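You operate a simulated robot arm through the tools that you are given. There is no shell and no other tool. Be economical: measure what you need, move in short steps, check, and stop when the job is done.

The job below is to be done with a simulated two-armed robot. You get a single attempt, and the scene is never put back.

## Task
Put the blue seat card on the shelf of the steel table. Put the blue rubbing block from the top of the sample bench on the top of the white tank. Shut the blue box lid. Take the red sleeve and leave it on top of the green heat card. Put the red number stand labelled "29" from the steel table on the shelf of the steel table. Take the filter pad that says "57" from the steel table and put it on the top of the sample bench. Take the black-ringed cup and put it in the well of the grey tray. Pick up the white-ringed cup with one hand, pass it to the other hand and put it on the steel table. The order is free. Set down upright: red number stand, black-ringed cup, white-ringed cup.
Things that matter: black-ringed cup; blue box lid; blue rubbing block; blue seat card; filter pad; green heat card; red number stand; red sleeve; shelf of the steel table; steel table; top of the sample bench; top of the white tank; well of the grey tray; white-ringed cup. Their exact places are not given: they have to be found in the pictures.

It is judged by the outcome, as a careful person would: the job done as asked, and still so three seconds after it is handed in. It fails if anything else is knocked over, pushed out of place, dropped, spilled or broken. A push-on lid holds only when it is set on centred and level and pressed home; a screw cap is set on level and turned clockwise until tight.

## Robot
Two 7-joint arms with two-finger parallel grippers on one trunk, on a base that drives. Base frame: it is fixed to the floor where the robot stands at the start and does not move with it; the origin is under the middle of the robot, x ahead of it, y to its left, z up; the surface under the hand at the start is at about z = 0.82. Lengths are in m, angles in rad, forces in N, time in s.
The left shoulder is at the start at [0.062, 0.196, 1.104], the right one opposite. With the tool pointing down near the work surface each hand reaches from about 0.3 to 0.72 m from the robot's upright axis, wherever it stands, measured 20 degrees to its own side. Places, roughly: black-ringed cup (8x8x13 cm) [-1.8, -1.4, 0.4]; blue box lid [0.5, -1.1, 0.9]; blue rubbing block (5x9x5 cm) [0.3, -1.2, 0.8]; blue seat card [0.5, 0, 0.75]; filter pad [-2, -1.75, 0.75]; green heat card [-1.25, 2.75, 0.75]; red number stand [-2, -1.5, 0.75]; red sleeve [-1.75, -0.75, 0.75]; shelf of the steel table [-1.9, -1.3, 0.3]; steel table [-1.9, -1.3, 0.8]; top of the sample bench [0.4, -0.3, 0.8]; top of the white tank [0.5, -3.1, 1]; well of the grey tray (26x36 cm) [-0.22, -5.22, 0.78]; white-ringed cup (8x8x13 cm) [-1.8, -1.3, 0.4]. Payload 1.57 kg a hand.
Tool frame (each hand has its own): the origin (TCP) lies between the finger pads and is the grasp point; the fingertips stand 0.03 m ahead of it; z points along the fingers, y is the line along which they close. Largest opening 0.11 m; finger width 0.024, thickness 0.012; the body of the gripper, 0.048 by 0.112 m, starts 0.078 m behind the TCP.
Orientation is that of the tool frame in the base frame, as a unit quaternion [x, y, z, w]. With the fingers straight down and closing along the base's y, the tool's x points along the base's -x, its y along +y and its z along -z.

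## Interface
- The arms move only by the tool apply_moves. It takes "left_targets", "right_targets" or both (then of equal length, played together; a hand with none holds still); each is one flat list of numbers, 7 for each row, row after row: the shift along the tool's x, y, z in mm, then the turn, a rotation vector about the tool's x, y, z in rad, then the finger opening in mm, from 0 to 110. In form: [tx, ty, tz, wx, wy, wz, grip, tx, ty, tz, wx, wy, wz, grip, ...]. A call has 1 to 10 rows; each row shifts and turns the commanded pose from where the row before left it, along the tool's axes as they then stand. A row lasts 0.2 s, in which the tool goes at most 0.05 m and 0.15 rad; a call with a longer step from one row to the next is refused whole, and so is a gripper value outside its range. A pose out of reach is approached as far as the arm can. The call stops where the force on the tool passes 40 N (or 10 N more than at its start, if that is more) or the arm is blocked; 0.2 s more then pass. Each finger travels about 0.072 m/s and halts on what it meets, pressing with about 41 N; the grip force reading is that of the motor and also rises with nothing between the fingers. The clock runs only during rows and for 0.2 s after the last one: add rows that do not move to give the fingers time. It gives the time, the measured TCP pose, the force on the tool (base axes), the opening and the grip force at its end, in the units of the frame above (readings bear some noise), with the torque about the TCP (base axes, N m) and any sound that the robot's microphone picked up, and new pictures: "pictures" is both (left out), scene, wrist or none (wrist: the cameras of the hands that moved).
- Cameras (640 x 400 px; columns grow to the right, rows downward): "scene" is now at [0.093, -0.0166, 1.6745]; the picture's right is [-0.23, -0.97, -0.00], its down [-0.87, 0.20, -0.45] and it looks along [0.44, -0.10, -0.89] (base axes); focal length 291 px, centre (320, 200). "left" rides on the left gripper at [0.07, -0.016, -0.141] in its tool frame; the picture's right is [0.23, 0.97, 0.00], its down [-0.85, 0.20, -0.48] and it looks along [-0.47, 0.11, 0.88] (tool axes); focal length 222 px, centre (320, 200). "right" rides on the right gripper at [0.07, 0.016, -0.141] in its tool frame; the picture's right is [-0.23, 0.97, 0.00], its down [-0.86, -0.20, -0.48] and it looks along [-0.47, -0.11, 0.88] (tool axes); focal length 222 px, centre (320, 200).
- move_column(by): slides the trunk up (or, below 0, down) by that many m; the arms and the scene camera ride with it, the base frame stays. It gives what a move gives, with no picture.
- drive_base(legs): drives the robot by 1 to 6 legs, each [ahead, left, turn to the left] in m, m and rad, along the robot's own axes; the way and the turn of a leg run together, so that a leg with both is an arc; at most 1.5 m and 3.142 rad a leg. The arms and the cameras ride along, it lands a little off, and it stops where it bumps. It gives what a move gives, and a new picture of the scene camera.
- turn_head(pan, tilt): turns the head with the scene camera to pan (to the left, within 1.501 rad either way) and tilt (down, from -0.506 to 1.204), counted from straight ahead of the robot. It gives what a move gives, and a new picture of the scene camera.
- probe_pixels(camera, pixels): for up to 12 pixels [column, row] of the newest picture of that camera ("zoom" is the newest enlarged one), the place [x, y, z] in the base frame of the surface seen there, good to about 0.003 m. No time passes.
- inspect(camera, box): a new picture of the part [left, top, right, bottom] of that camera's present view, enlarged. No time passes.
- finish_job(): hands the job in; it is judged then, once.

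Work in short steps. Measure before you move; look again where a grasp or a placing could have gone wrong, and mend it. You have 322 turns and 360 pictures in all, those below and enlarged ones among them. Open the grippers and draw the arms clear of the work before you hand the job in, unless the task says otherwise; then end with one line.

The tools are called after "Request:" by a JSON object that holds its "op" and its "data". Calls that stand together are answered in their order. apply_moves: Moves the arms, as the interface text tells. Its arguments: {"type":"object","properties":{"left_targets":{"type":"array","items":{"type":"number"}},"right_targets":{"type":"array","items":{"type":"number"}},"pictures":{"type":"string","enum":["both","scene","wrist","none"]}},"required":[]} The other tools are called the same way: move_column (by) slides the trunk up or down; drive_base (legs) drives the base; turn_head (pan, tilt) turns the head that bears the scene camera; probe_pixels (camera, pixels) gives the place of the surface under pixels of a picture; inspect (camera, box) takes an enlarged picture of a part of a camera's view; finish_job () hands the job in.

At the start:

```text
clock: 0.0
left_tool_pos: [0.451, -0.0048, 1.0508]
left_orientation: [0.001, 1.0, 0.001, -0.001]
left_wrist_force: [-0.1, 0.5, 1.3]
left_torque: [0.05, -0.01, 0.01]
left_width: 0.1099
left_grasp_force: 0.0
right_tool_pos: [0.3644, -0.4099, 1.057]
right_orientation: [0.001, 1.0, 0.002, 0.0]
right_wrist_force: [-0.2, 0.1, -0.7]
right_torque: [0.0, -0.02, 0.02]
right_width: 0.11
right_grasp_force: 0.1
trunk travel left (down, up): [-0.7, 0.29]
robot x, y, heading: [0.0008, 0.0049, -0.002]
head pan, tilt: [-0.229, 1.096]
```

scene: 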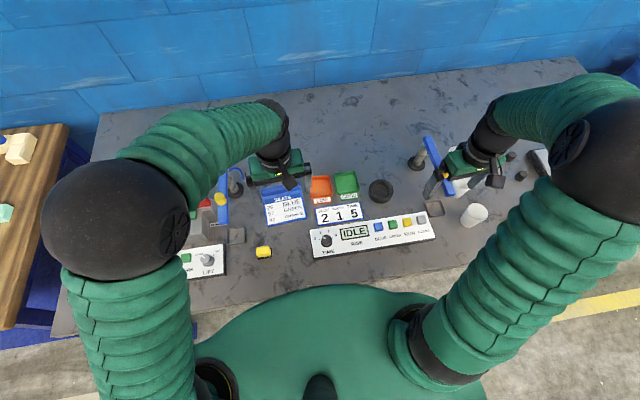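
right: 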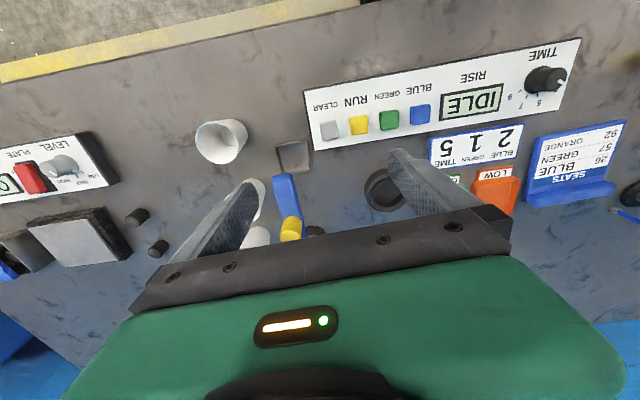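
left: 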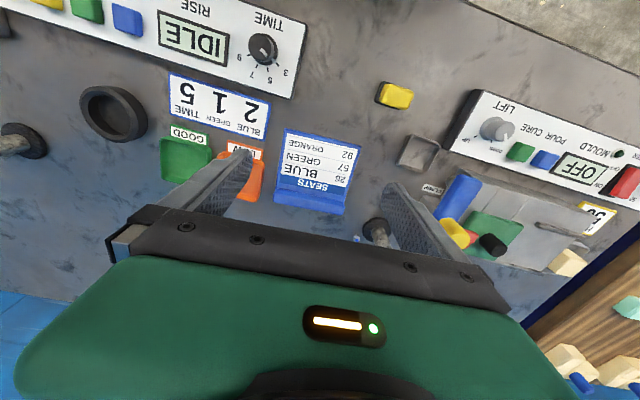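

The blue seat card appears at scene pixel (282,207). I'll look at it closer and at the bench.

Request:
{"op": "inspect", "data": {"camera": "scene", "box": [180, 120, 380, 280]}}

Request:
{"op": "inspect", "data": {"camera": "left", "box": [150, 60, 450, 260]}}

Request:
{"op": "probe_pixels", "data": {"camera": "scene", "pixels": [[270, 191], [295, 187], [270, 205], [300, 200], [275, 223], [305, 218], [320, 280], [240, 190], [250, 220]]}}

```text
2.50 times, centred on (280, 200) of scene
```

zoom: 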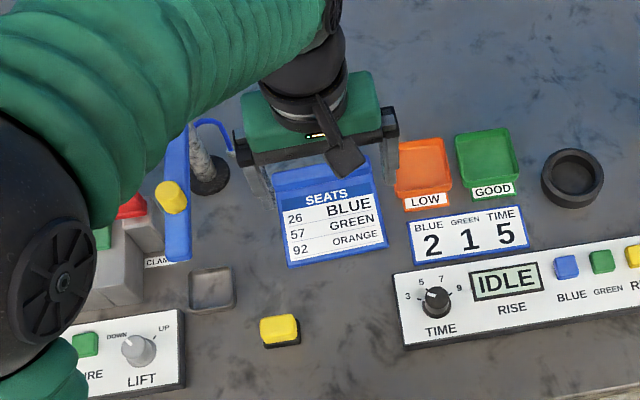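

```text
2.00 times, centred on (300, 160) of left
```

zoom: 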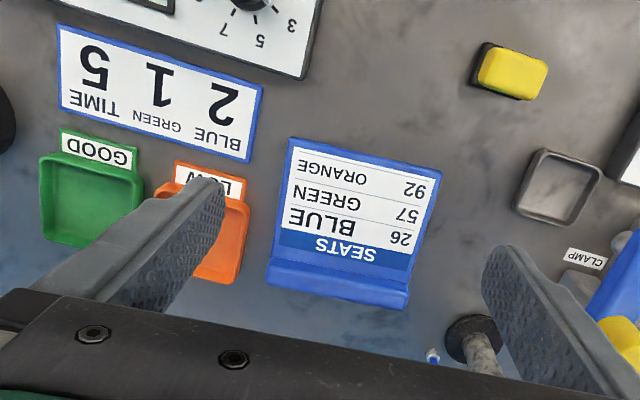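

```text
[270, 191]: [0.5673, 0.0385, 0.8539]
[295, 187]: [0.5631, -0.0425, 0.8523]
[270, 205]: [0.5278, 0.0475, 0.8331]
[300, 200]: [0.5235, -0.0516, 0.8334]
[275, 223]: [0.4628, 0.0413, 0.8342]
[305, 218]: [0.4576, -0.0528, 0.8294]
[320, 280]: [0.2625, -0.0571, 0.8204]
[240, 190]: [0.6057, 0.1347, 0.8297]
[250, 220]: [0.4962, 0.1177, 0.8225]
```

The seat card has a raised blue bar at its far edge (~x 0.565, z 0.853). I look around to find the other things, first to the right.

Request:
{"op": "turn_head", "data": {"pan": -1.0, "tilt": 0.6}}

Request:
{"op": "turn_head", "data": {"pan": -1.5, "tilt": 0.3}}

Request:
{"op": "turn_head", "data": {"pan": 1.0, "tilt": 0.5}}

```text
clock: 1.1
left_tool_pos: [0.4505, -0.0054, 1.0509]
left_orientation: [0.0, 1.0, 0.0, 0.0]
left_wrist_force: [0.0, 0.0, -0.7]
left_torque: [0.01, 0.02, -0.01]
left_width: 0.1099
left_grasp_force: 0.0
right_tool_pos: [0.3641, -0.4099, 1.057]
right_orientation: [0.001, 1.0, 0.002, 0.0]
right_wrist_force: [1.3, -0.3, 0.2]
right_torque: [0.03, -0.03, 0.0]
right_width: 0.1101
right_grasp_force: 0.1
trunk travel left (down, up): [-0.7, 0.29]
robot x, y, heading: [-0.0002, -0.0005, -0.001]
head pan, tilt: [-1.0, 0.6]
```

scene: 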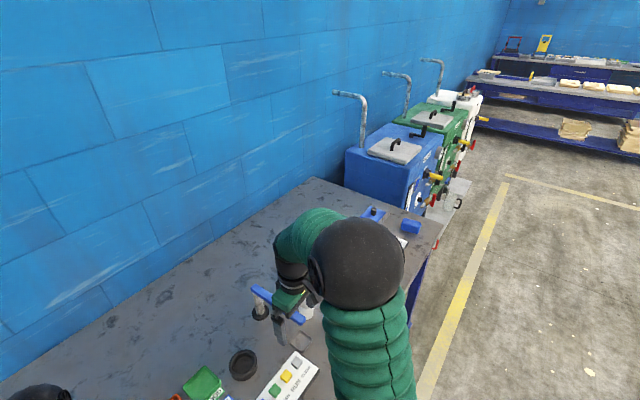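

```text
clock: 2.0
left_tool_pos: [0.449, -0.0041, 1.0505]
left_orientation: [0.0, 1.0, -0.001, 0.0]
left_wrist_force: [0.5, 0.2, -0.7]
left_torque: [-0.01, -0.01, -0.02]
left_width: 0.1099
left_grasp_force: 0.0
right_tool_pos: [0.364, -0.411, 1.0568]
right_orientation: [0.0, 1.0, 0.001, 0.0]
right_wrist_force: [0.1, -0.4, -0.6]
right_torque: [-0.03, 0.0, 0.02]
right_width: 0.1099
right_grasp_force: 0.0
trunk travel left (down, up): [-0.7, 0.29]
robot x, y, heading: [0.003, 0.001, 0.002]
head pan, tilt: [-1.499, 0.3]
```

scene: 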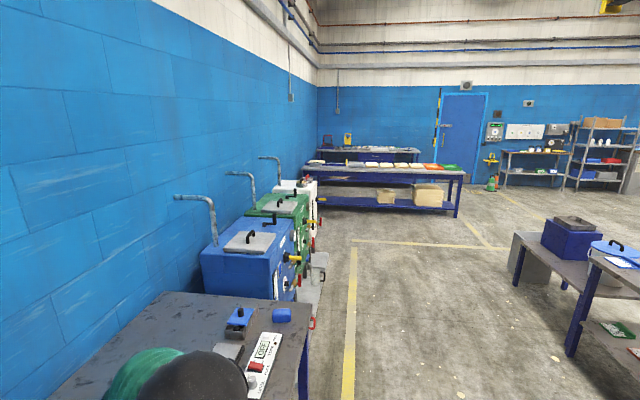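

```text
clock: 4.3
left_tool_pos: [0.4497, -0.0058, 1.0511]
left_orientation: [0.0, 1.0, 0.0, 0.0]
left_wrist_force: [0.6, -0.5, -0.4]
left_torque: [0.03, 0.03, -0.02]
left_width: 0.1104
left_grasp_force: 0.0
right_tool_pos: [0.3642, -0.41, 1.0579]
right_orientation: [0.0, 1.0, 0.001, 0.0]
right_wrist_force: [-0.6, 0.4, 0.9]
right_torque: [0.0, 0.03, 0.04]
right_width: 0.1102
right_grasp_force: 0.1
trunk travel left (down, up): [-0.7, 0.29]
robot x, y, heading: [-0.0032, 0.0004, 0.0]
head pan, tilt: [1.0, 0.499]
```

scene: 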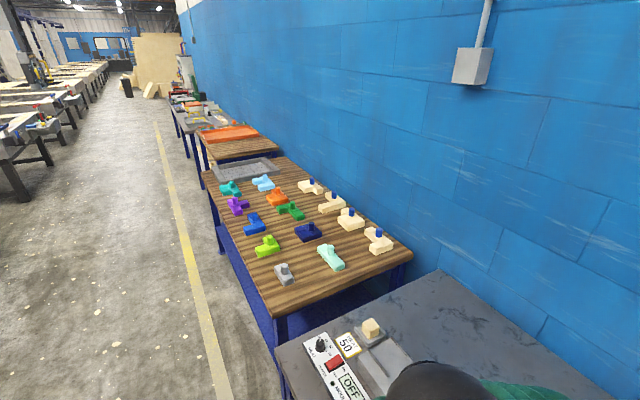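

Now back to the seat card: probe its profile with the left wrist camera's picture (card at (315,170), bar at (308,200)).

Request:
{"op": "probe_pixels", "data": {"camera": "left", "pixels": [[320, 135], [318, 150], [316, 165], [312, 180], [310, 188], [309, 195], [308, 202], [307, 207], [306, 213], [290, 195], [340, 203], [360, 160]]}}

Request:
{"op": "turn_head", "data": {"pan": -0.1, "tilt": 1.0}}

```text
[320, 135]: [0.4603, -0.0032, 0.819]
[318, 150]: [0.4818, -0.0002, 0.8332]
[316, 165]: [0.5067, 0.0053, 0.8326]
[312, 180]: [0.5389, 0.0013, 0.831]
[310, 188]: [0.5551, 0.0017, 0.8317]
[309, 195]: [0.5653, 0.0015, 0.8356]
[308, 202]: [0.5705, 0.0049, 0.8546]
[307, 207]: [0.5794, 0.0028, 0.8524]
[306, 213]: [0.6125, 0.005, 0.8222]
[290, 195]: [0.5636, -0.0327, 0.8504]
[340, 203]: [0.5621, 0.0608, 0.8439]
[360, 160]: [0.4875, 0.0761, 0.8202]
```

```text
clock: 5.6
left_tool_pos: [0.4487, -0.0049, 1.051]
left_orientation: [0.0, 1.0, 0.0, 0.0]
left_wrist_force: [-0.2, 0.6, -0.3]
left_torque: [-0.01, 0.0, -0.01]
left_width: 0.1101
left_grasp_force: 0.1
right_tool_pos: [0.363, -0.4105, 1.0581]
right_orientation: [0.0, 1.0, 0.001, 0.001]
right_wrist_force: [-0.3, 0.0, 0.4]
right_torque: [-0.01, 0.0, 0.01]
right_width: 0.1102
right_grasp_force: 0.0
trunk travel left (down, up): [-0.7, 0.29]
robot x, y, heading: [-0.0013, -0.0018, -0.002]
head pan, tilt: [-0.099, 1.0]
```

scene: 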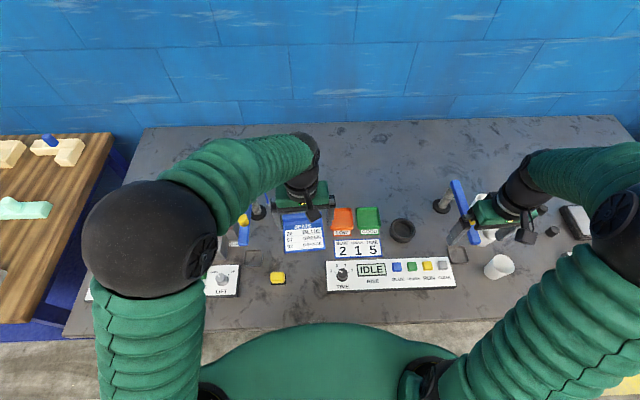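

The card is an L: 12 mm plate with a ~15 mm ridge along its far edge. Before choosing a grasp I want to see the shelf of the steel table, so I back off and turn to it.

Request:
{"op": "drive_base", "data": {"legs": [[-0.6, 0, 0], [0, 0, -2.5]]}}

Request:
{"op": "turn_head", "data": {"pan": 0.1, "tilt": 0.4}}

```text
clock: 15.0
left_tool_pos: [-0.9727, -0.2552, 1.0513]
left_orientation: [0.953, 0.303, 0.0, 0.001]
left_wrist_force: [-0.3, -0.5, -0.6]
left_torque: [0.0, -0.01, 0.02]
left_width: 0.1102
left_grasp_force: 0.1
right_tool_pos: [-1.1378, 0.1244, 1.0572]
right_orientation: [0.953, 0.303, 0.0, 0.001]
right_wrist_force: [-0.1, 0.2, 0.5]
right_torque: [0.0, 0.01, 0.01]
right_width: 0.1101
right_grasp_force: 0.3
trunk travel left (down, up): [-0.7, 0.29]
robot x, y, heading: [-0.6034, -0.0001, -2.527]
head pan, tilt: [-0.099, 1.0]
```

scene: 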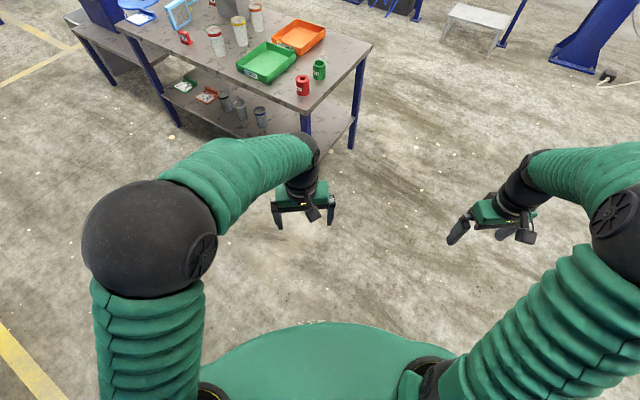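

```text
clock: 16.0
left_tool_pos: [-0.9722, -0.2548, 1.0511]
left_orientation: [0.953, 0.303, 0.0, 0.0]
left_wrist_force: [0.4, 0.2, 0.0]
left_torque: [-0.01, 0.02, -0.05]
left_width: 0.1101
left_grasp_force: 0.0
right_tool_pos: [-1.1348, 0.1248, 1.0574]
right_orientation: [0.953, 0.304, -0.002, 0.0]
right_wrist_force: [0.3, 0.9, -0.1]
right_torque: [0.0, -0.01, 0.0]
right_width: 0.11
right_grasp_force: 0.1
trunk travel left (down, up): [-0.7, 0.29]
robot x, y, heading: [-0.6018, -0.0033, -2.528]
head pan, tilt: [0.099, 0.4]
```

scene: 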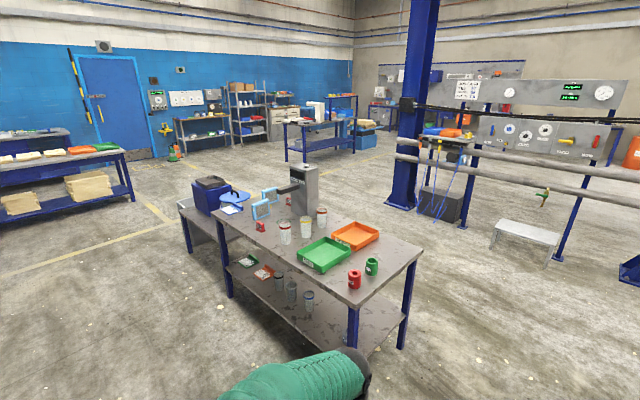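

The table runs along y with its long side facing +x; cups and cards stand on the shelf near the edge. I zoom and measure.

Request:
{"op": "inspect", "data": {"camera": "scene", "box": [170, 150, 430, 350]}}

Request:
{"op": "probe_pixels", "data": {"camera": "scene", "pixels": [[347, 303], [418, 255], [222, 218], [354, 278], [371, 266], [240, 275], [280, 300], [320, 310], [307, 300], [291, 290], [277, 282], [262, 272]]}}

```text
2.00 times, centred on (300, 250) of scene
```

zoom: 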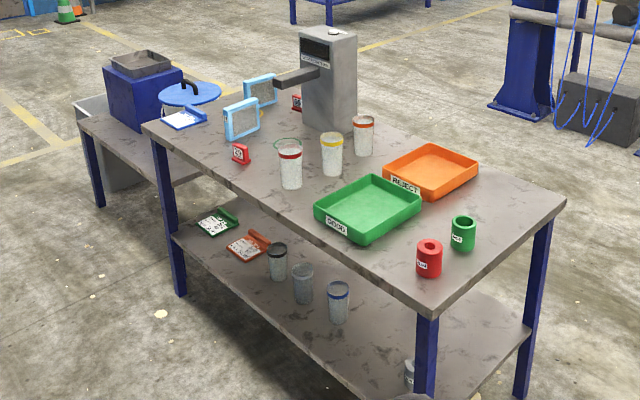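

```text
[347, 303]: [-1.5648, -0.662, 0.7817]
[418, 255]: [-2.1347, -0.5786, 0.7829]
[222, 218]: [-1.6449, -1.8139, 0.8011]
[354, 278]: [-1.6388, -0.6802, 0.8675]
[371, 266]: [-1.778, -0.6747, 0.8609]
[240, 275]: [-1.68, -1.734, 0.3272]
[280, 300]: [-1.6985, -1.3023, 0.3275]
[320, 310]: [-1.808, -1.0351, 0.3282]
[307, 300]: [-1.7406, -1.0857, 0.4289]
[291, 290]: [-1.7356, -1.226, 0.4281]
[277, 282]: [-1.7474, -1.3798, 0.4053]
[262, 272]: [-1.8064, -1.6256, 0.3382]
```

The shelf is at z≈0.327, top at ≈0.80, so things must go onto the shelf with a tilted hand. I'll grip the card's ridge along its length with the right hand pitched 45°, pointing left; I first set up this arm attitude in free space and move the left hand aside.

Request:
{"op": "apply_moves", "data": {"right_targets": [0, 0, 0, -0.0512, -0.0512, -0.1235, 110, 0, 0, 0, -0.0512, -0.0512, -0.1235, 110, 0, 0, 0, -0.0512, -0.0512, -0.1235, 110, 0, 0, 0, -0.0512, -0.0512, -0.1235, 110, 0, 0, 0, -0.0512, -0.0512, -0.1235, 110, 0, 0, 0, -0.0512, -0.0512, -0.1235, 110, 0, 0, 0, -0.0512, -0.0512, -0.1235, 110, 0, 0, 0, -0.0512, -0.0512, -0.1235, 110, 0, 0, 0, -0.0512, -0.0512, -0.1235, 110, 0, 0, 0, -0.0512, -0.0512, -0.1235, 110], "left_targets": [0, 40, -20, 0, 0, 0, 110, 0, 40, -20, 0, 0, 0, 110, 0, 40, -20, 0, 0, 0, 110, 0, 40, -20, 0, 0, 0, 110, 0, 40, -20, 0, 0, 0, 110, 0, 40, -20, 0, 0, 0, 110, 0, 0, 0, 0, 0, 0, 110, 0, 0, 0, 0, 0, 0, 110, 0, 0, 0, 0, 0, 0, 110, 0, 0, 0, 0, 0, 0, 110], "pictures": "none"}}

Request:
{"op": "apply_moves", "data": {"right_targets": [0, 0, 0, -0.0512, -0.0512, -0.1235, 110, 0, 0, 0, -0.0512, -0.0512, -0.1235, 110], "pictures": "scene"}}

```text
clock: 18.2
left_tool_pos: [-0.8324, -0.4518, 1.1708]
left_orientation: [0.953, 0.303, 0.0, 0.0]
left_wrist_force: [-0.1, -0.4, 0.3]
left_torque: [0.03, 0.02, -0.02]
left_width: 0.1101
left_grasp_force: 0.0
right_tool_pos: [-1.137, 0.1259, 1.058]
right_orientation: [0.545, 0.769, -0.153, 0.295]
right_wrist_force: [-0.1, -0.1, -0.7]
right_torque: [-0.01, 0.01, 0.01]
right_width: 0.1101
right_grasp_force: 0.0
trunk travel left (down, up): [-0.7, 0.29]
robot x, y, heading: [-0.6041, -0.0018, -2.532]
head pan, tilt: [0.099, 0.4]
```

```text
clock: 18.8
left_tool_pos: [-0.8335, -0.4517, 1.1707]
left_orientation: [0.953, 0.303, 0.0, 0.001]
left_wrist_force: [0.1, 0.5, -0.4]
left_torque: [-0.01, -0.02, 0.0]
left_width: 0.1102
left_grasp_force: 0.1
right_tool_pos: [-1.1376, 0.1264, 1.0578]
right_orientation: [0.424, 0.821, -0.177, 0.34]
right_wrist_force: [-1.7, 0.2, -0.3]
right_torque: [0.01, 0.01, 0.01]
right_width: 0.11
right_grasp_force: 0.1
trunk travel left (down, up): [-0.7, 0.29]
robot x, y, heading: [-0.6007, -0.0004, -2.527]
head pan, tilt: [0.099, 0.4]
```

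scene: 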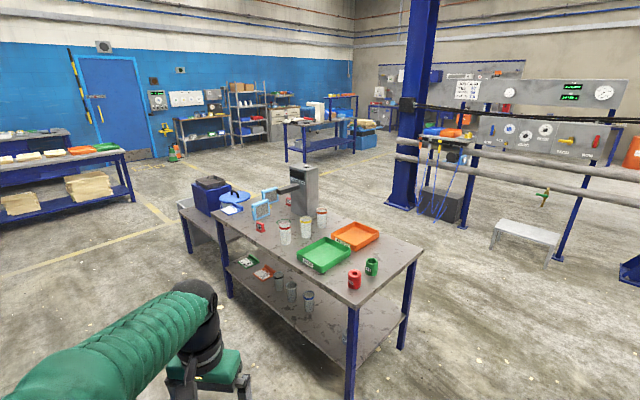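

The attitude is reached. I drive back to the bench.

Request:
{"op": "drive_base", "data": {"legs": [[0, 0, 2.527], [0.6, 0, 0]]}}

Request:
{"op": "turn_head", "data": {"pan": 0.0, "tilt": 1.0}}

```text
clock: 28.1
left_tool_pos: [0.4437, 0.2208, 1.171]
left_orientation: [0.009, 1.0, 0.0, 0.001]
left_wrist_force: [-0.3, 0.3, -0.2]
left_torque: [-0.02, 0.0, 0.0]
left_width: 0.1101
left_grasp_force: 0.2
right_tool_pos: [0.3463, -0.4243, 1.0578]
right_orientation: [-0.648, 0.659, 0.267, 0.274]
right_wrist_force: [-0.6, -0.1, -0.2]
right_torque: [0.02, 0.02, 0.0]
right_width: 0.1098
right_grasp_force: 0.1
trunk travel left (down, up): [-0.7, 0.29]
robot x, y, heading: [-0.0062, -0.0063, -0.016]
head pan, tilt: [0.099, 0.4]
```

scene: 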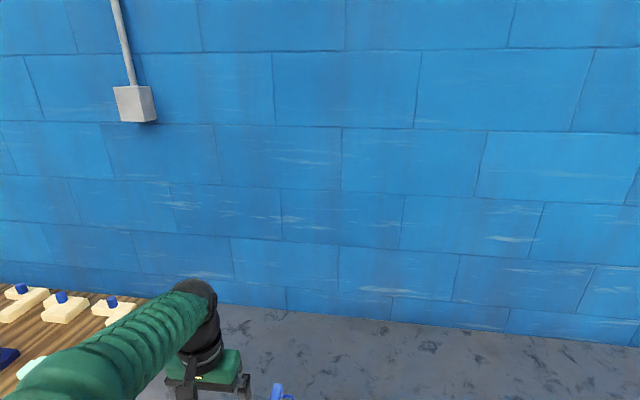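

```text
clock: 29.1
left_tool_pos: [0.4437, 0.2215, 1.1705]
left_orientation: [0.008, 1.0, 0.0, 0.0]
left_wrist_force: [0.0, 0.5, -0.1]
left_torque: [0.0, 0.0, -0.05]
left_width: 0.1099
left_grasp_force: 0.0
right_tool_pos: [0.3473, -0.4233, 1.0575]
right_orientation: [-0.647, 0.659, 0.267, 0.274]
right_wrist_force: [-1.7, 0.4, 0.5]
right_torque: [0.0, 0.0, -0.02]
right_width: 0.1101
right_grasp_force: 0.0
trunk travel left (down, up): [-0.7, 0.29]
robot x, y, heading: [-0.0111, -0.0084, -0.018]
head pan, tilt: [0.0, 1.0]
```

scene: 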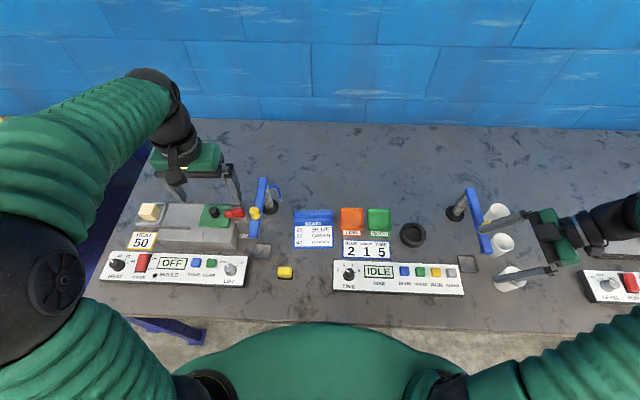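

Clear view. I measure the card's ridge at (297–332, 216) and things around.

Request:
{"op": "inspect", "data": {"camera": "scene", "box": [260, 170, 380, 270]}}

Request:
{"op": "probe_pixels", "data": {"camera": "scene", "pixels": [[297, 213], [314, 212], [330, 211], [297, 218], [314, 217], [331, 216], [314, 222], [314, 238], [297, 248], [332, 245], [352, 210], [345, 228]]}}

```text
4.00 times, centred on (320, 220) of scene
```

zoom: 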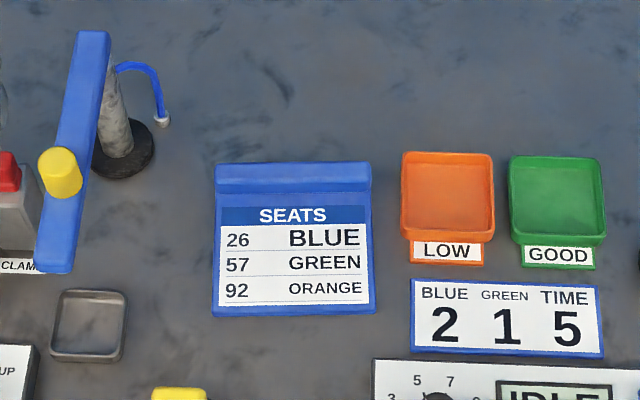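

```text
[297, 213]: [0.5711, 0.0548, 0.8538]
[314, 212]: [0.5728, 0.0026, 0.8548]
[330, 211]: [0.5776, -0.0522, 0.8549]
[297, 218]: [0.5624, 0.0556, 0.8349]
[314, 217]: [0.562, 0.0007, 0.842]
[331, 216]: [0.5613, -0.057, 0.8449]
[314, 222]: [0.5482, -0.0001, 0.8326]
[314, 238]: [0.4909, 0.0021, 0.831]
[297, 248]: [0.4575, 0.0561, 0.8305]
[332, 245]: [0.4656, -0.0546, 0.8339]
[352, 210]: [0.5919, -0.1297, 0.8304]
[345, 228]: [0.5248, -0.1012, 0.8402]
```

Ridge: x 0.5625–0.582, y −0.057…0.056, top z 0.855; heading −0.018. I move the right hand above it: to (0.572, −0.02, 0.95).

Request:
{"op": "apply_moves", "data": {"right_targets": [-21.2, -21.8, 36.3, 0, 0, 0, 60, -21.2, -21.8, 36.3, 0, 0, 0, 60, -21.2, -21.8, 36.3, 0, 0, 0, 60, -21.2, -21.8, 36.3, 0, 0, 0, 60, -21.2, -21.8, 36.3, 0, 0, 0, 60, -21.2, -21.8, 36.3, 0, 0, 0, 60, -21.2, -21.8, 36.3, 0, 0, 0, 60, -21.2, -21.8, 36.3, 0, 0, 0, 60, -21.2, -21.8, 36.3, 0, 0, 0, 60, -21.2, -21.8, 36.3, 0, 0, 0, 60], "pictures": "both"}}

```text
clock: 31.3
left_tool_pos: [0.4469, 0.2232, 1.169]
left_orientation: [0.009, 1.0, -0.002, 0.0]
left_wrist_force: [-0.5, -0.2, -0.8]
left_torque: [0.02, 0.03, 0.0]
left_width: 0.1101
left_grasp_force: 0.1
right_tool_pos: [0.5729, -0.0187, 0.9529]
right_orientation: [-0.647, 0.66, 0.266, 0.273]
right_wrist_force: [-1.1, 0.5, -0.8]
right_torque: [0.0, 0.01, 0.02]
right_width: 0.0596
right_grasp_force: 0.1
trunk travel left (down, up): [-0.7, 0.29]
robot x, y, heading: [-0.0097, -0.0065, -0.017]
head pan, tilt: [0.0, 1.0]
```

scene: 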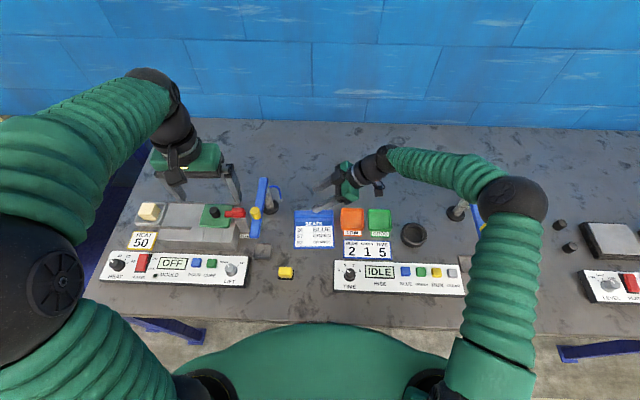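
right: 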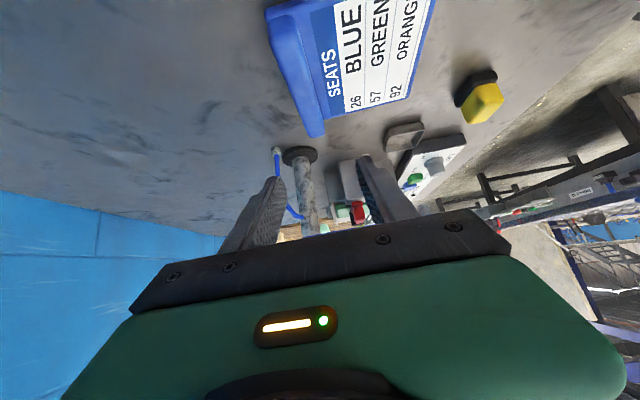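

Well above the ridge. Lower by 86 mm straight down, then close.

Request:
{"op": "apply_moves", "data": {"right_targets": [20.3, 0, 20.3, 0, 0, 0, 60, 20.3, 0, 20.3, 0, 0, 0, 60, 19.5, 0, 19.5, 0, 0, 0, 60], "pictures": "both"}}

```text
clock: 32.1
left_tool_pos: [0.4441, 0.2233, 1.17]
left_orientation: [0.009, 1.0, -0.001, 0.001]
left_wrist_force: [0.3, -0.2, 0.1]
left_torque: [0.0, -0.02, 0.0]
left_width: 0.1101
left_grasp_force: 0.1
right_tool_pos: [0.5749, -0.0206, 0.8658]
right_orientation: [-0.649, 0.658, 0.267, 0.273]
right_wrist_force: [-0.1, -1.4, -0.2]
right_torque: [0.01, 0.0, -0.03]
right_width: 0.0601
right_grasp_force: 0.1
trunk travel left (down, up): [-0.7, 0.29]
robot x, y, heading: [-0.0039, -0.0084, -0.017]
head pan, tilt: [0.0, 1.0]
```

scene: 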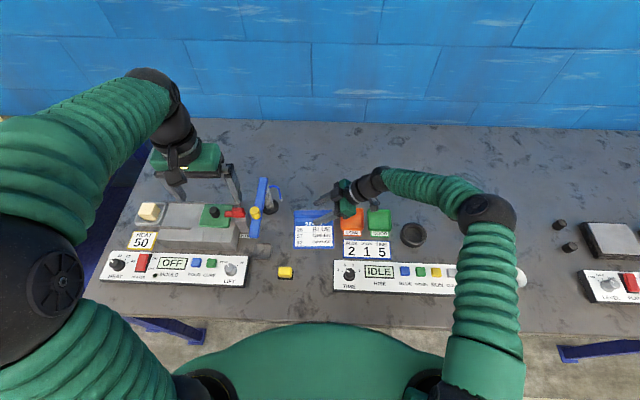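
right: 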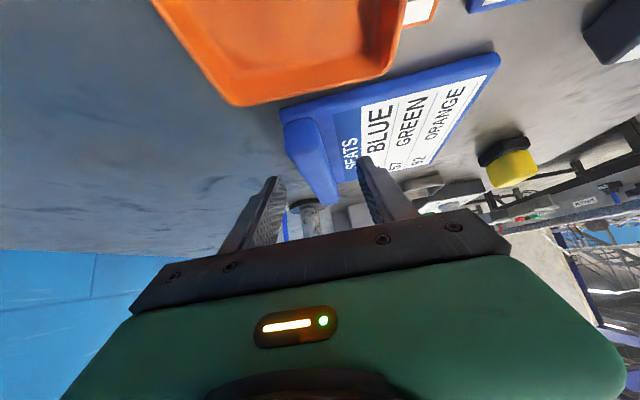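

The ridge is between the fingers. I close.

Request:
{"op": "apply_moves", "data": {"right_targets": [0, 0, 0, 0, 0, 0, 0, 0, 0, 0, 0, 0, 0, 0, 0, 0, 0, 0, 0, 0, 0, 0, 0, 0, 0, 0, 0, 0], "pictures": "wrist"}}

```text
clock: 33.1
left_tool_pos: [0.4446, 0.2225, 1.17]
left_orientation: [0.009, 1.0, -0.001, 0.001]
left_wrist_force: [-0.6, 0.3, 0.4]
left_torque: [0.0, 0.0, 0.0]
left_width: 0.1101
left_grasp_force: 0.1
right_tool_pos: [0.5738, -0.0212, 0.8667]
right_orientation: [-0.648, 0.659, 0.267, 0.273]
right_wrist_force: [0.5, -0.9, -0.3]
right_torque: [-0.01, -0.01, 0.02]
right_width: 0.0211
right_grasp_force: 34.4
trunk travel left (down, up): [-0.7, 0.29]
robot x, y, heading: [-0.0068, -0.0096, -0.02]
head pan, tilt: [0.0, 1.0]
```

right: 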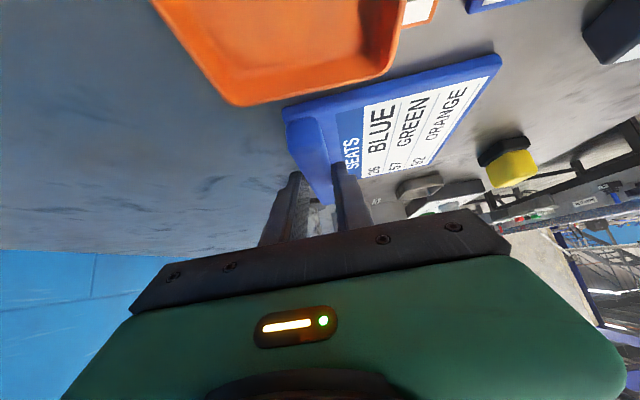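

Gripped (21 mm). Lift 0.2 m straight up; card bottom is ~46 mm below TCP.

Request:
{"op": "apply_moves", "data": {"right_targets": [-14, 0, -14, 0, 0, 0, 0, -28, 0, -28, 0, 0, 0, 0, -28, 0, -28, 0, 0, 0, 0, -28, 0, -28, 0, 0, 0, 0, -28, 0, -28, 0, 0, 0, 0, -14, 0, -14, 0, 0, 0, 0], "pictures": "both"}}

```text
clock: 34.5
left_tool_pos: [0.4438, 0.2222, 1.1714]
left_orientation: [0.009, 1.0, -0.001, 0.001]
left_wrist_force: [-0.7, 0.5, 0.1]
left_torque: [0.02, 0.0, -0.02]
left_width: 0.11
left_grasp_force: 0.0
right_tool_pos: [0.5717, -0.0207, 1.0654]
right_orientation: [-0.649, 0.659, 0.267, 0.272]
right_wrist_force: [-0.5, 1.3, -0.2]
right_torque: [0.03, -0.02, 0.03]
right_width: 0.0
right_grasp_force: 20.9
trunk travel left (down, up): [-0.7, 0.29]
robot x, y, heading: [-0.0083, -0.0063, -0.014]
head pan, tilt: [0.0, 1.0]
```

scene: 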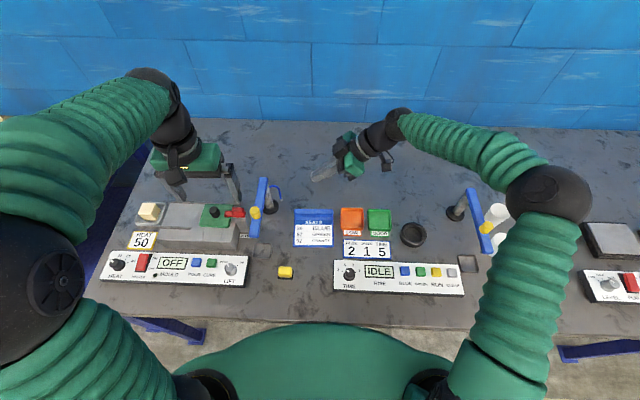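
right: 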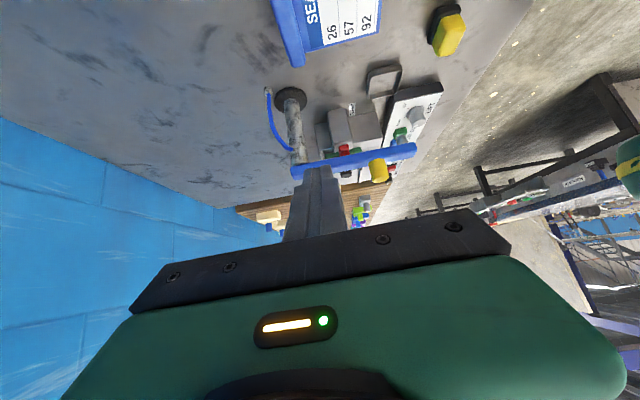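

The grip slipped: only tip corners held it; the card seems still in place. I re-measure it and use a steeper (65°) hand for more contact.

Request:
{"op": "probe_pixels", "data": {"camera": "scene", "pixels": [[297, 213], [314, 212], [331, 211], [297, 218], [314, 217], [331, 216], [314, 209], [314, 210], [314, 220], [332, 245], [297, 248]]}}

Request:
{"op": "apply_moves", "data": {"right_targets": [0, 0, 0, 0, 0.1163, 0, 60, 0, 0, 0, 0, 0.1163, 0, 60, 0, 0, 0, 0, 0.1163, 0, 60], "pictures": "wrist"}}

Request:
{"op": "inspect", "data": {"camera": "scene", "box": [260, 170, 380, 270]}}

```text
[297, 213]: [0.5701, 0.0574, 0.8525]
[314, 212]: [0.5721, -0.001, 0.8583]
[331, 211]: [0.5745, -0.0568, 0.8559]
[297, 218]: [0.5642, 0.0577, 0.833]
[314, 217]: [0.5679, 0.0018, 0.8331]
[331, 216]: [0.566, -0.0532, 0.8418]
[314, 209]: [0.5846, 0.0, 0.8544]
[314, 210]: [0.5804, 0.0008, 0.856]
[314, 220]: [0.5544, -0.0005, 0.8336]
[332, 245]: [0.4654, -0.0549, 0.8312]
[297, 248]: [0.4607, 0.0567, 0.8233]
```

```text
clock: 35.3
left_tool_pos: [0.4442, 0.2238, 1.1703]
left_orientation: [0.009, 1.0, -0.002, 0.0]
left_wrist_force: [0.4, 0.4, 1.4]
left_torque: [-0.03, -0.01, -0.01]
left_width: 0.1102
left_grasp_force: 0.0
right_tool_pos: [0.5731, -0.0185, 1.0649]
right_orientation: [-0.684, 0.697, 0.15, 0.153]
right_wrist_force: [-0.1, 1.3, 0.4]
right_torque: [-0.02, 0.03, 0.0]
right_width: 0.0599
right_grasp_force: 0.0
trunk travel left (down, up): [-0.7, 0.29]
robot x, y, heading: [-0.0059, -0.0039, -0.018]
head pan, tilt: [0.0, 1.0]
```

right: 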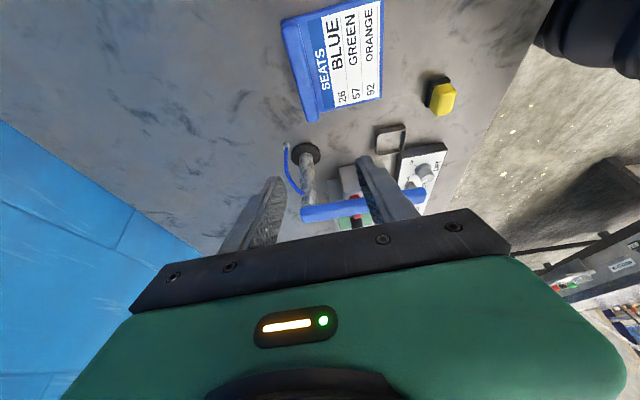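

```text
4.00 times, centred on (320, 220) of scene
```

zoom: 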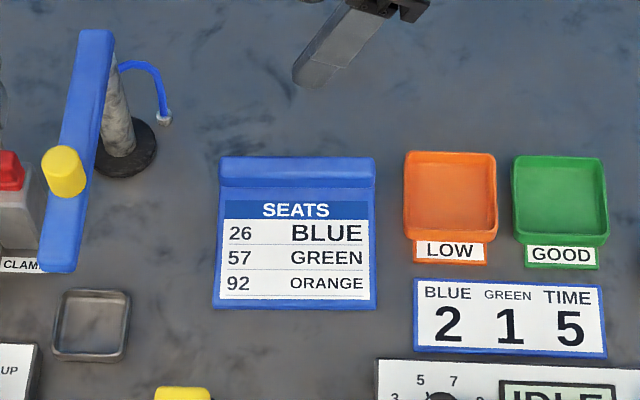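

Card slightly turned but fine: ridge centre x≈0.576. I descend to TCP (0.576, −0.03, 0.864) and close.

Request:
{"op": "apply_moves", "data": {"right_targets": [19.1, -0.6, 35.5, 0, 0, 0, 60, 19.1, -0.6, 35.5, 0, 0, 0, 60, 19.1, -0.6, 35.5, 0, 0, 0, 60, 19.1, -0.6, 35.5, 0, 0, 0, 60, 19.1, -0.6, 35.5, 0, 0, 0, 60, 0, 0, 0, 0, 0, 0, 60], "pictures": "wrist"}}

```text
clock: 36.7
left_tool_pos: [0.4445, 0.2233, 1.1714]
left_orientation: [0.008, 1.0, -0.001, 0.001]
left_wrist_force: [-0.2, -0.9, -0.6]
left_torque: [0.0, -0.01, 0.0]
left_width: 0.1101
left_grasp_force: 0.1
right_tool_pos: [0.5766, -0.0312, 0.8683]
right_orientation: [-0.685, 0.696, 0.151, 0.154]
right_wrist_force: [0.1, -0.1, 0.5]
right_torque: [-0.02, -0.04, -0.01]
right_width: 0.0601
right_grasp_force: 0.0
trunk travel left (down, up): [-0.7, 0.29]
robot x, y, heading: [-0.0082, -0.0061, -0.014]
head pan, tilt: [0.0, 1.0]
```

right: 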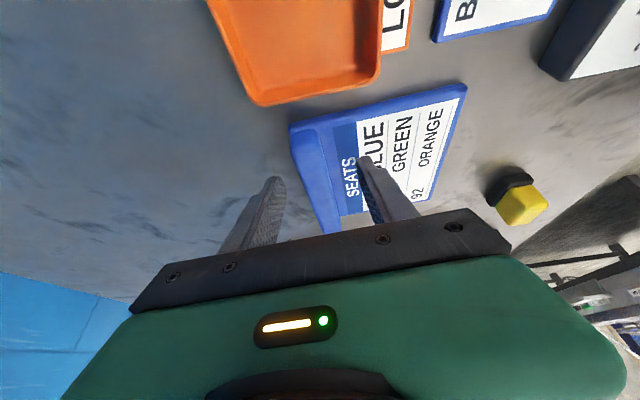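

Lower 7 mm more (until tip nearly on the plate), then close and lift a little to test.

Request:
{"op": "apply_moves", "data": {"right_targets": [3, 0, 6.3, 0, 0, 0, 60, 0, 0, 0, 0, 0, 0, 0, 0, 0, 0, 0, 0, 0, 0, 0, 0, 0, 0, 0, 0, 0, 0, 0, 0, 0, 0, 0, 0, 0, 0, 0, 0, 0, 0, 0, -4.2, 0, -9.1, 0, 0, 0, 0, -8.4, 0, -18.2, 0, 0, 0, 0, -8.4, 0, -18.2, 0, 0, 0, 0], "pictures": "wrist"}}

```text
clock: 38.7
left_tool_pos: [0.4445, 0.2232, 1.171]
left_orientation: [0.009, 1.0, -0.001, 0.001]
left_wrist_force: [-0.7, -0.1, 0.1]
left_torque: [-0.03, -0.02, 0.0]
left_width: 0.11
left_grasp_force: 0.1
right_tool_pos: [0.5738, -0.0327, 0.9071]
right_orientation: [-0.685, 0.696, 0.151, 0.154]
right_wrist_force: [0.0, -0.2, 0.5]
right_torque: [-0.01, -0.02, 0.03]
right_width: 0.021
right_grasp_force: 34.2
trunk travel left (down, up): [-0.7, 0.29]
robot x, y, heading: [-0.0063, -0.009, -0.018]
head pan, tilt: [0.0, 1.0]
```

right: 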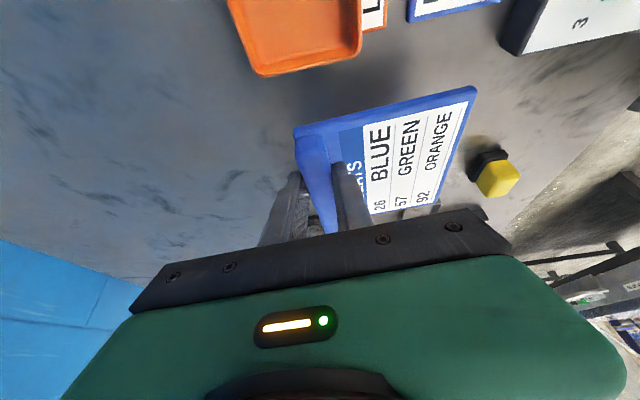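

It holds. Lift 0.2 m more.

Request:
{"op": "apply_moves", "data": {"right_targets": [-8.4, 0, -18.2, 0, 0, 0, 0, -12.6, 0, -27.3, 0, 0, 0, 0, -12.6, 0, -27.3, 0, 0, 0, 0, -12.6, 0, -27.3, 0, 0, 0, 0, -12.6, 0, -27.3, 0, 0, 0, 0, -12.6, 0, -27.3, 0, 0, 0, 0, -12.6, 0, -27.3, 0, 0, 0, 0], "pictures": "both"}}

```text
clock: 40.3
left_tool_pos: [0.4442, 0.2223, 1.1703]
left_orientation: [0.009, 1.0, -0.001, 0.001]
left_wrist_force: [-0.1, 0.2, 1.0]
left_torque: [0.01, -0.02, 0.02]
left_width: 0.1098
left_grasp_force: 0.0
right_tool_pos: [0.574, -0.0337, 1.1071]
right_orientation: [-0.685, 0.696, 0.151, 0.155]
right_wrist_force: [-0.7, -0.4, -0.3]
right_torque: [-0.02, -0.05, 0.0]
right_width: 0.0212
right_grasp_force: 34.1
trunk travel left (down, up): [-0.7, 0.29]
robot x, y, heading: [-0.0105, -0.0081, -0.02]
head pan, tilt: [0.0, 1.0]
```

scene: 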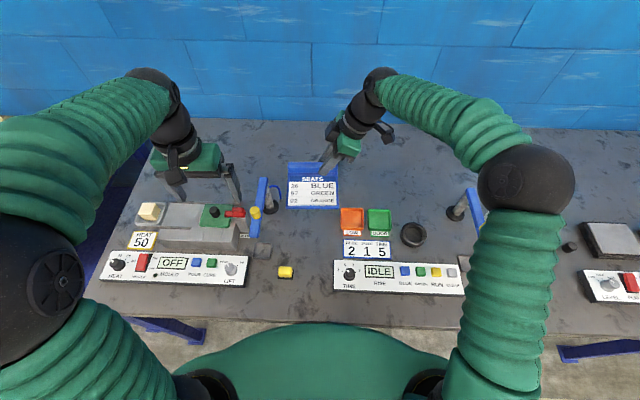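
right: 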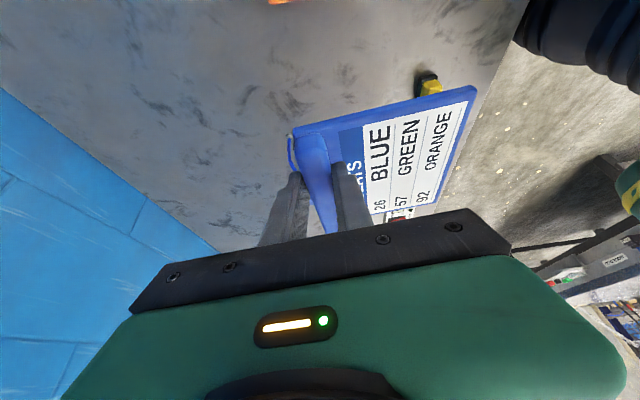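

Card secure. I back off, slide right along the bench to reach the lid and block, and tuck the right hand to its own side.

Request:
{"op": "drive_base", "data": {"legs": [[-0.35, 0, 0.018], [0, -1.4, 0]]}}

Request:
{"op": "apply_moves", "data": {"right_targets": [38.8, 17.1, -18.1, 0, 0, 0, 0, 38.8, 17.1, -18.1, 0, 0, 0, 0, 38.8, 17.1, -18.1, 0, 0, 0, 0, 38.8, 17.1, -18.1, 0, 0, 0, 0, 38.8, 17.1, -18.1, 0, 0, 0, 0, 38.8, 17.1, -18.1, 0, 0, 0, 0, 38.8, 17.1, -18.1, 0, 0, 0, 0], "pictures": "none"}}

Request:
{"op": "turn_head", "data": {"pan": 0.3, "tilt": 0.75}}

```text
clock: 49.0
left_tool_pos: [0.1043, -1.1204, 1.1707]
left_orientation: [-0.009, 1.0, -0.001, 0.0]
left_wrist_force: [0.7, -0.4, -0.4]
left_torque: [0.02, 0.05, 0.03]
left_width: 0.1099
left_grasp_force: 0.0
right_tool_pos: [0.2446, -1.3713, 1.1076]
right_orientation: [0.699, -0.682, -0.153, -0.15]
right_wrist_force: [-0.6, 0.3, -0.5]
right_torque: [-0.05, -0.07, 0.0]
right_width: 0.0209
right_grasp_force: 34.3
trunk travel left (down, up): [-0.7, 0.29]
robot x, y, heading: [-0.3335, -1.3656, 0.017]
head pan, tilt: [0.0, 1.0]
```

scene: 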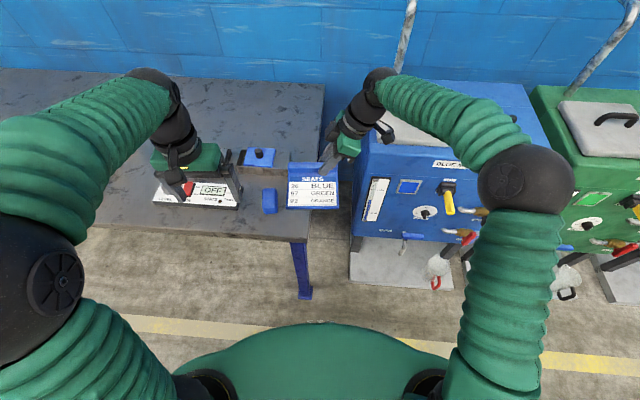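

```text
clock: 50.6
left_tool_pos: [0.1029, -1.1235, 1.1721]
left_orientation: [-0.011, 1.0, 0.0, 0.002]
left_wrist_force: [-0.3, -0.5, -0.1]
left_torque: [0.02, -0.05, -0.02]
left_width: 0.1101
left_grasp_force: 0.0
right_tool_pos: [0.1257, -1.6761, 1.1097]
right_orientation: [0.698, -0.682, -0.153, -0.153]
right_wrist_force: [-0.5, -0.5, 0.3]
right_torque: [0.0, -0.09, 0.0]
right_width: 0.021
right_grasp_force: 33.5
trunk travel left (down, up): [-0.7, 0.29]
robot x, y, heading: [-0.337, -1.3696, 0.019]
head pan, tilt: [0.0, 1.0]
```

```text
clock: 51.4
left_tool_pos: [0.1033, -1.1224, 1.1714]
left_orientation: [-0.011, 1.0, 0.0, 0.001]
left_wrist_force: [0.3, -0.3, 0.2]
left_torque: [0.01, 0.0, 0.04]
left_width: 0.11
left_grasp_force: 0.1
right_tool_pos: [0.1294, -1.6757, 1.1089]
right_orientation: [0.698, -0.682, -0.154, -0.152]
right_wrist_force: [0.3, 0.1, -1.0]
right_torque: [-0.06, -0.03, -0.02]
right_width: 0.0212
right_grasp_force: 33.6
trunk travel left (down, up): [-0.7, 0.29]
robot x, y, heading: [-0.3417, -1.37, 0.02]
head pan, tilt: [0.3, 0.75]
```

scene: 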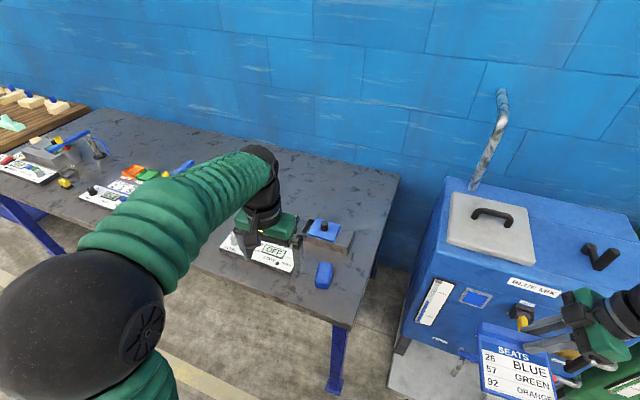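

I zoom on the small box with blue lid at (323,230) and the block at (323,275).

Request:
{"op": "inspect", "data": {"camera": "scene", "box": [260, 190, 380, 300]}}

Request:
{"op": "probe_pixels", "data": {"camera": "scene", "pixels": [[323, 224], [312, 222], [340, 225], [310, 234], [335, 238], [345, 237], [320, 243], [345, 248], [324, 265], [322, 282], [316, 270], [330, 270]]}}

```text
3.64 times, centred on (320, 245) of scene
```

zoom: 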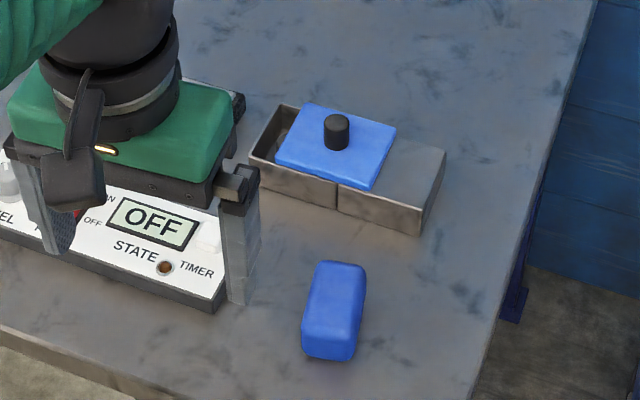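

```text
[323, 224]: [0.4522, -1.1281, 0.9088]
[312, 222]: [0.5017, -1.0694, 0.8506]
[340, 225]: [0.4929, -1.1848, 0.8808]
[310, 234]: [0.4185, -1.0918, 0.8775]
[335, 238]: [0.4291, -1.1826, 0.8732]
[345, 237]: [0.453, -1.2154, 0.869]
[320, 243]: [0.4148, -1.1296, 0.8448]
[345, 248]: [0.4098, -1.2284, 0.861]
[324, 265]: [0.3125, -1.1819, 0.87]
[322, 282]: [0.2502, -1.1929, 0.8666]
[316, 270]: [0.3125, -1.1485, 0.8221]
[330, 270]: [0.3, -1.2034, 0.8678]
```

The lid is a sliding one, shifted to the right (−y); it should slide left. Measure lid/box corners and the blue machine's height.

Request:
{"op": "probe_pixels", "data": {"camera": "zoom", "pixels": [[304, 106], [393, 131], [371, 187], [278, 163], [252, 162], [284, 106], [337, 195], [440, 155], [418, 230], [336, 118], [268, 150], [262, 175]]}}

Request:
{"op": "probe_pixels", "data": {"camera": "scene", "pixels": [[480, 225], [490, 212], [430, 260], [600, 255], [500, 345], [515, 328], [440, 180], [435, 240]]}}

```text
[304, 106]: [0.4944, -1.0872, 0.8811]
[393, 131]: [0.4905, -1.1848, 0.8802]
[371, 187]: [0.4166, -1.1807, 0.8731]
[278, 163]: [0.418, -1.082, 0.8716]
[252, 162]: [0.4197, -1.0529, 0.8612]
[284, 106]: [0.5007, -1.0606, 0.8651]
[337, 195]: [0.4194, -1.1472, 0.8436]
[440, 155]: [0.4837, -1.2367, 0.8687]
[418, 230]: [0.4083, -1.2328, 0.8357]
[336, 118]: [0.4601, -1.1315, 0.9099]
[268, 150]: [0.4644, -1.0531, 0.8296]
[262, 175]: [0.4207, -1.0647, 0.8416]
```

```text
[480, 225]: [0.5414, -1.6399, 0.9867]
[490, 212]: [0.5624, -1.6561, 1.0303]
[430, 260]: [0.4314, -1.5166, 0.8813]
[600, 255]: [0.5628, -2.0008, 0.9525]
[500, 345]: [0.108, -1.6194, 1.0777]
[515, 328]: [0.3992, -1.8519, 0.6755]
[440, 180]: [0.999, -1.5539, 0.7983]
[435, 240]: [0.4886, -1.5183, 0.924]
```

Lid must shift ~32 mm toward +y to cover the left box (box y −1.053…−1.15; lid −1.085…−1.183; knob at (0.457,−1.13), top 0.91). Drive in.

Request:
{"op": "drive_base", "data": {"legs": [[0.26, 0, -0.02]]}}

Request:
{"op": "apply_moves", "data": {"left_targets": [-25, 0, 15, 0, 0, 0, 60, -25, 0, 15, 0, 0, 0, 60], "pictures": "wrist"}}

```text
clock: 53.2
left_tool_pos: [0.364, -1.1309, 1.1722]
left_orientation: [0.002, 1.0, 0.0, 0.002]
left_wrist_force: [-0.9, -0.1, 0.9]
left_torque: [0.03, 0.03, 0.01]
left_width: 0.1102
left_grasp_force: 0.1
right_tool_pos: [0.3741, -1.6845, 1.1101]
right_orientation: [-0.689, 0.692, 0.151, 0.155]
right_wrist_force: [-0.4, 0.3, -0.5]
right_torque: [-0.06, -0.04, 0.03]
right_width: 0.0211
right_grasp_force: 34.0
trunk travel left (down, up): [-0.7, 0.29]
robot x, y, heading: [-0.0831, -1.366, -0.0]
head pan, tilt: [0.3, 0.75]
```

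scene: 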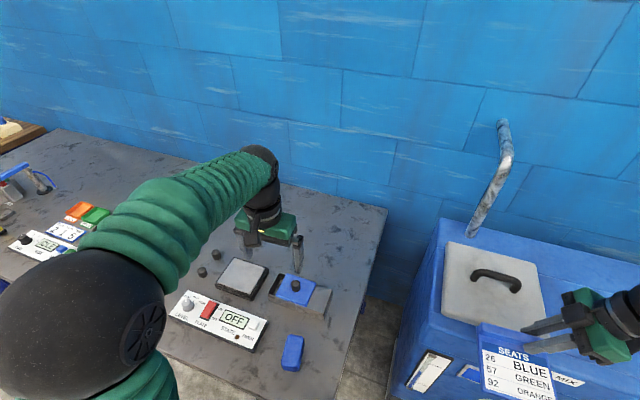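

```text
clock: 53.8
left_tool_pos: [0.4154, -1.1299, 1.1423]
left_orientation: [0.002, 1.0, 0.0, 0.001]
left_wrist_force: [-0.2, -0.1, 0.1]
left_torque: [-0.02, 0.03, 0.03]
left_width: 0.0597
left_grasp_force: 0.0
right_tool_pos: [0.3767, -1.6846, 1.1079]
right_orientation: [-0.69, 0.691, 0.152, 0.154]
right_wrist_force: [-0.2, 0.2, -2.1]
right_torque: [-0.03, -0.01, -0.01]
right_width: 0.021
right_grasp_force: 34.2
trunk travel left (down, up): [-0.7, 0.29]
robot x, y, heading: [-0.0821, -1.3652, -0.003]
head pan, tilt: [0.3, 0.75]
```

left: 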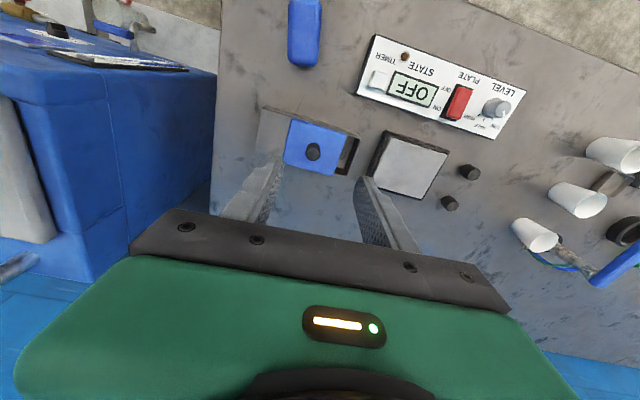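

Lower the left hand around the knob: target TCP (0.457, −1.13, 0.914).

Request:
{"op": "apply_moves", "data": {"left_targets": [-10.4, 0, 45, 0, 0, 0, 50, -10.4, 0, 45, 0, 0, 0, 50, -10.4, 0, 45, 0, 0, 0, 50, -10.4, 0, 45, 0, 0, 0, 50, 0, 0, 30, 0, 0, 0, 50, 0, 0, 18, 0, 0, 0, 50], "pictures": "wrist"}}

```text
clock: 55.2
left_tool_pos: [0.4599, -1.1339, 0.9148]
left_orientation: [0.002, 1.0, 0.0, 0.002]
left_wrist_force: [-0.4, 0.4, 0.0]
left_torque: [-0.01, 0.02, -0.03]
left_width: 0.05
left_grasp_force: 0.1
right_tool_pos: [0.3767, -1.6833, 1.1094]
right_orientation: [-0.689, 0.691, 0.152, 0.155]
right_wrist_force: [0.6, -0.2, -0.8]
right_torque: [-0.02, -0.02, -0.01]
right_width: 0.021
right_grasp_force: 34.3
trunk travel left (down, up): [-0.7, 0.29]
robot x, y, heading: [-0.0788, -1.3699, -0.002]
head pan, tilt: [0.3, 0.75]
```

left: 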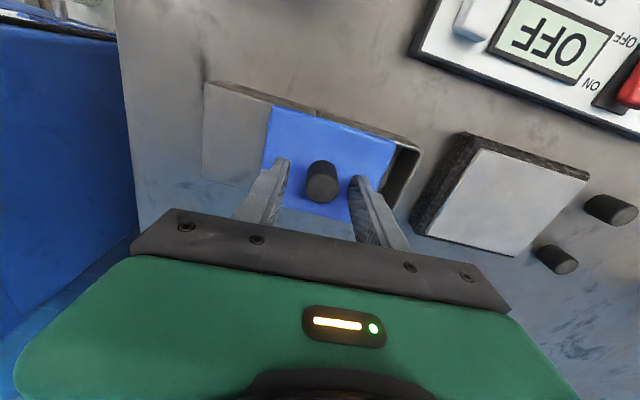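

Check the knob position between the fingers (322,180).

Request:
{"op": "probe_pixels", "data": {"camera": "left", "pixels": [[322, 170], [322, 195], [283, 162], [355, 180], [272, 110], [394, 140], [420, 155]]}}

```text
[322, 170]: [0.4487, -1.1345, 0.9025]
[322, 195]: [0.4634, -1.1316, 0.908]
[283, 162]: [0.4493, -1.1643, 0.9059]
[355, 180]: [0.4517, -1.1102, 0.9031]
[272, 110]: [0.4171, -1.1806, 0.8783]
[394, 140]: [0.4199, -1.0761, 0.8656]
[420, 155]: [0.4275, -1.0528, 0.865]
```

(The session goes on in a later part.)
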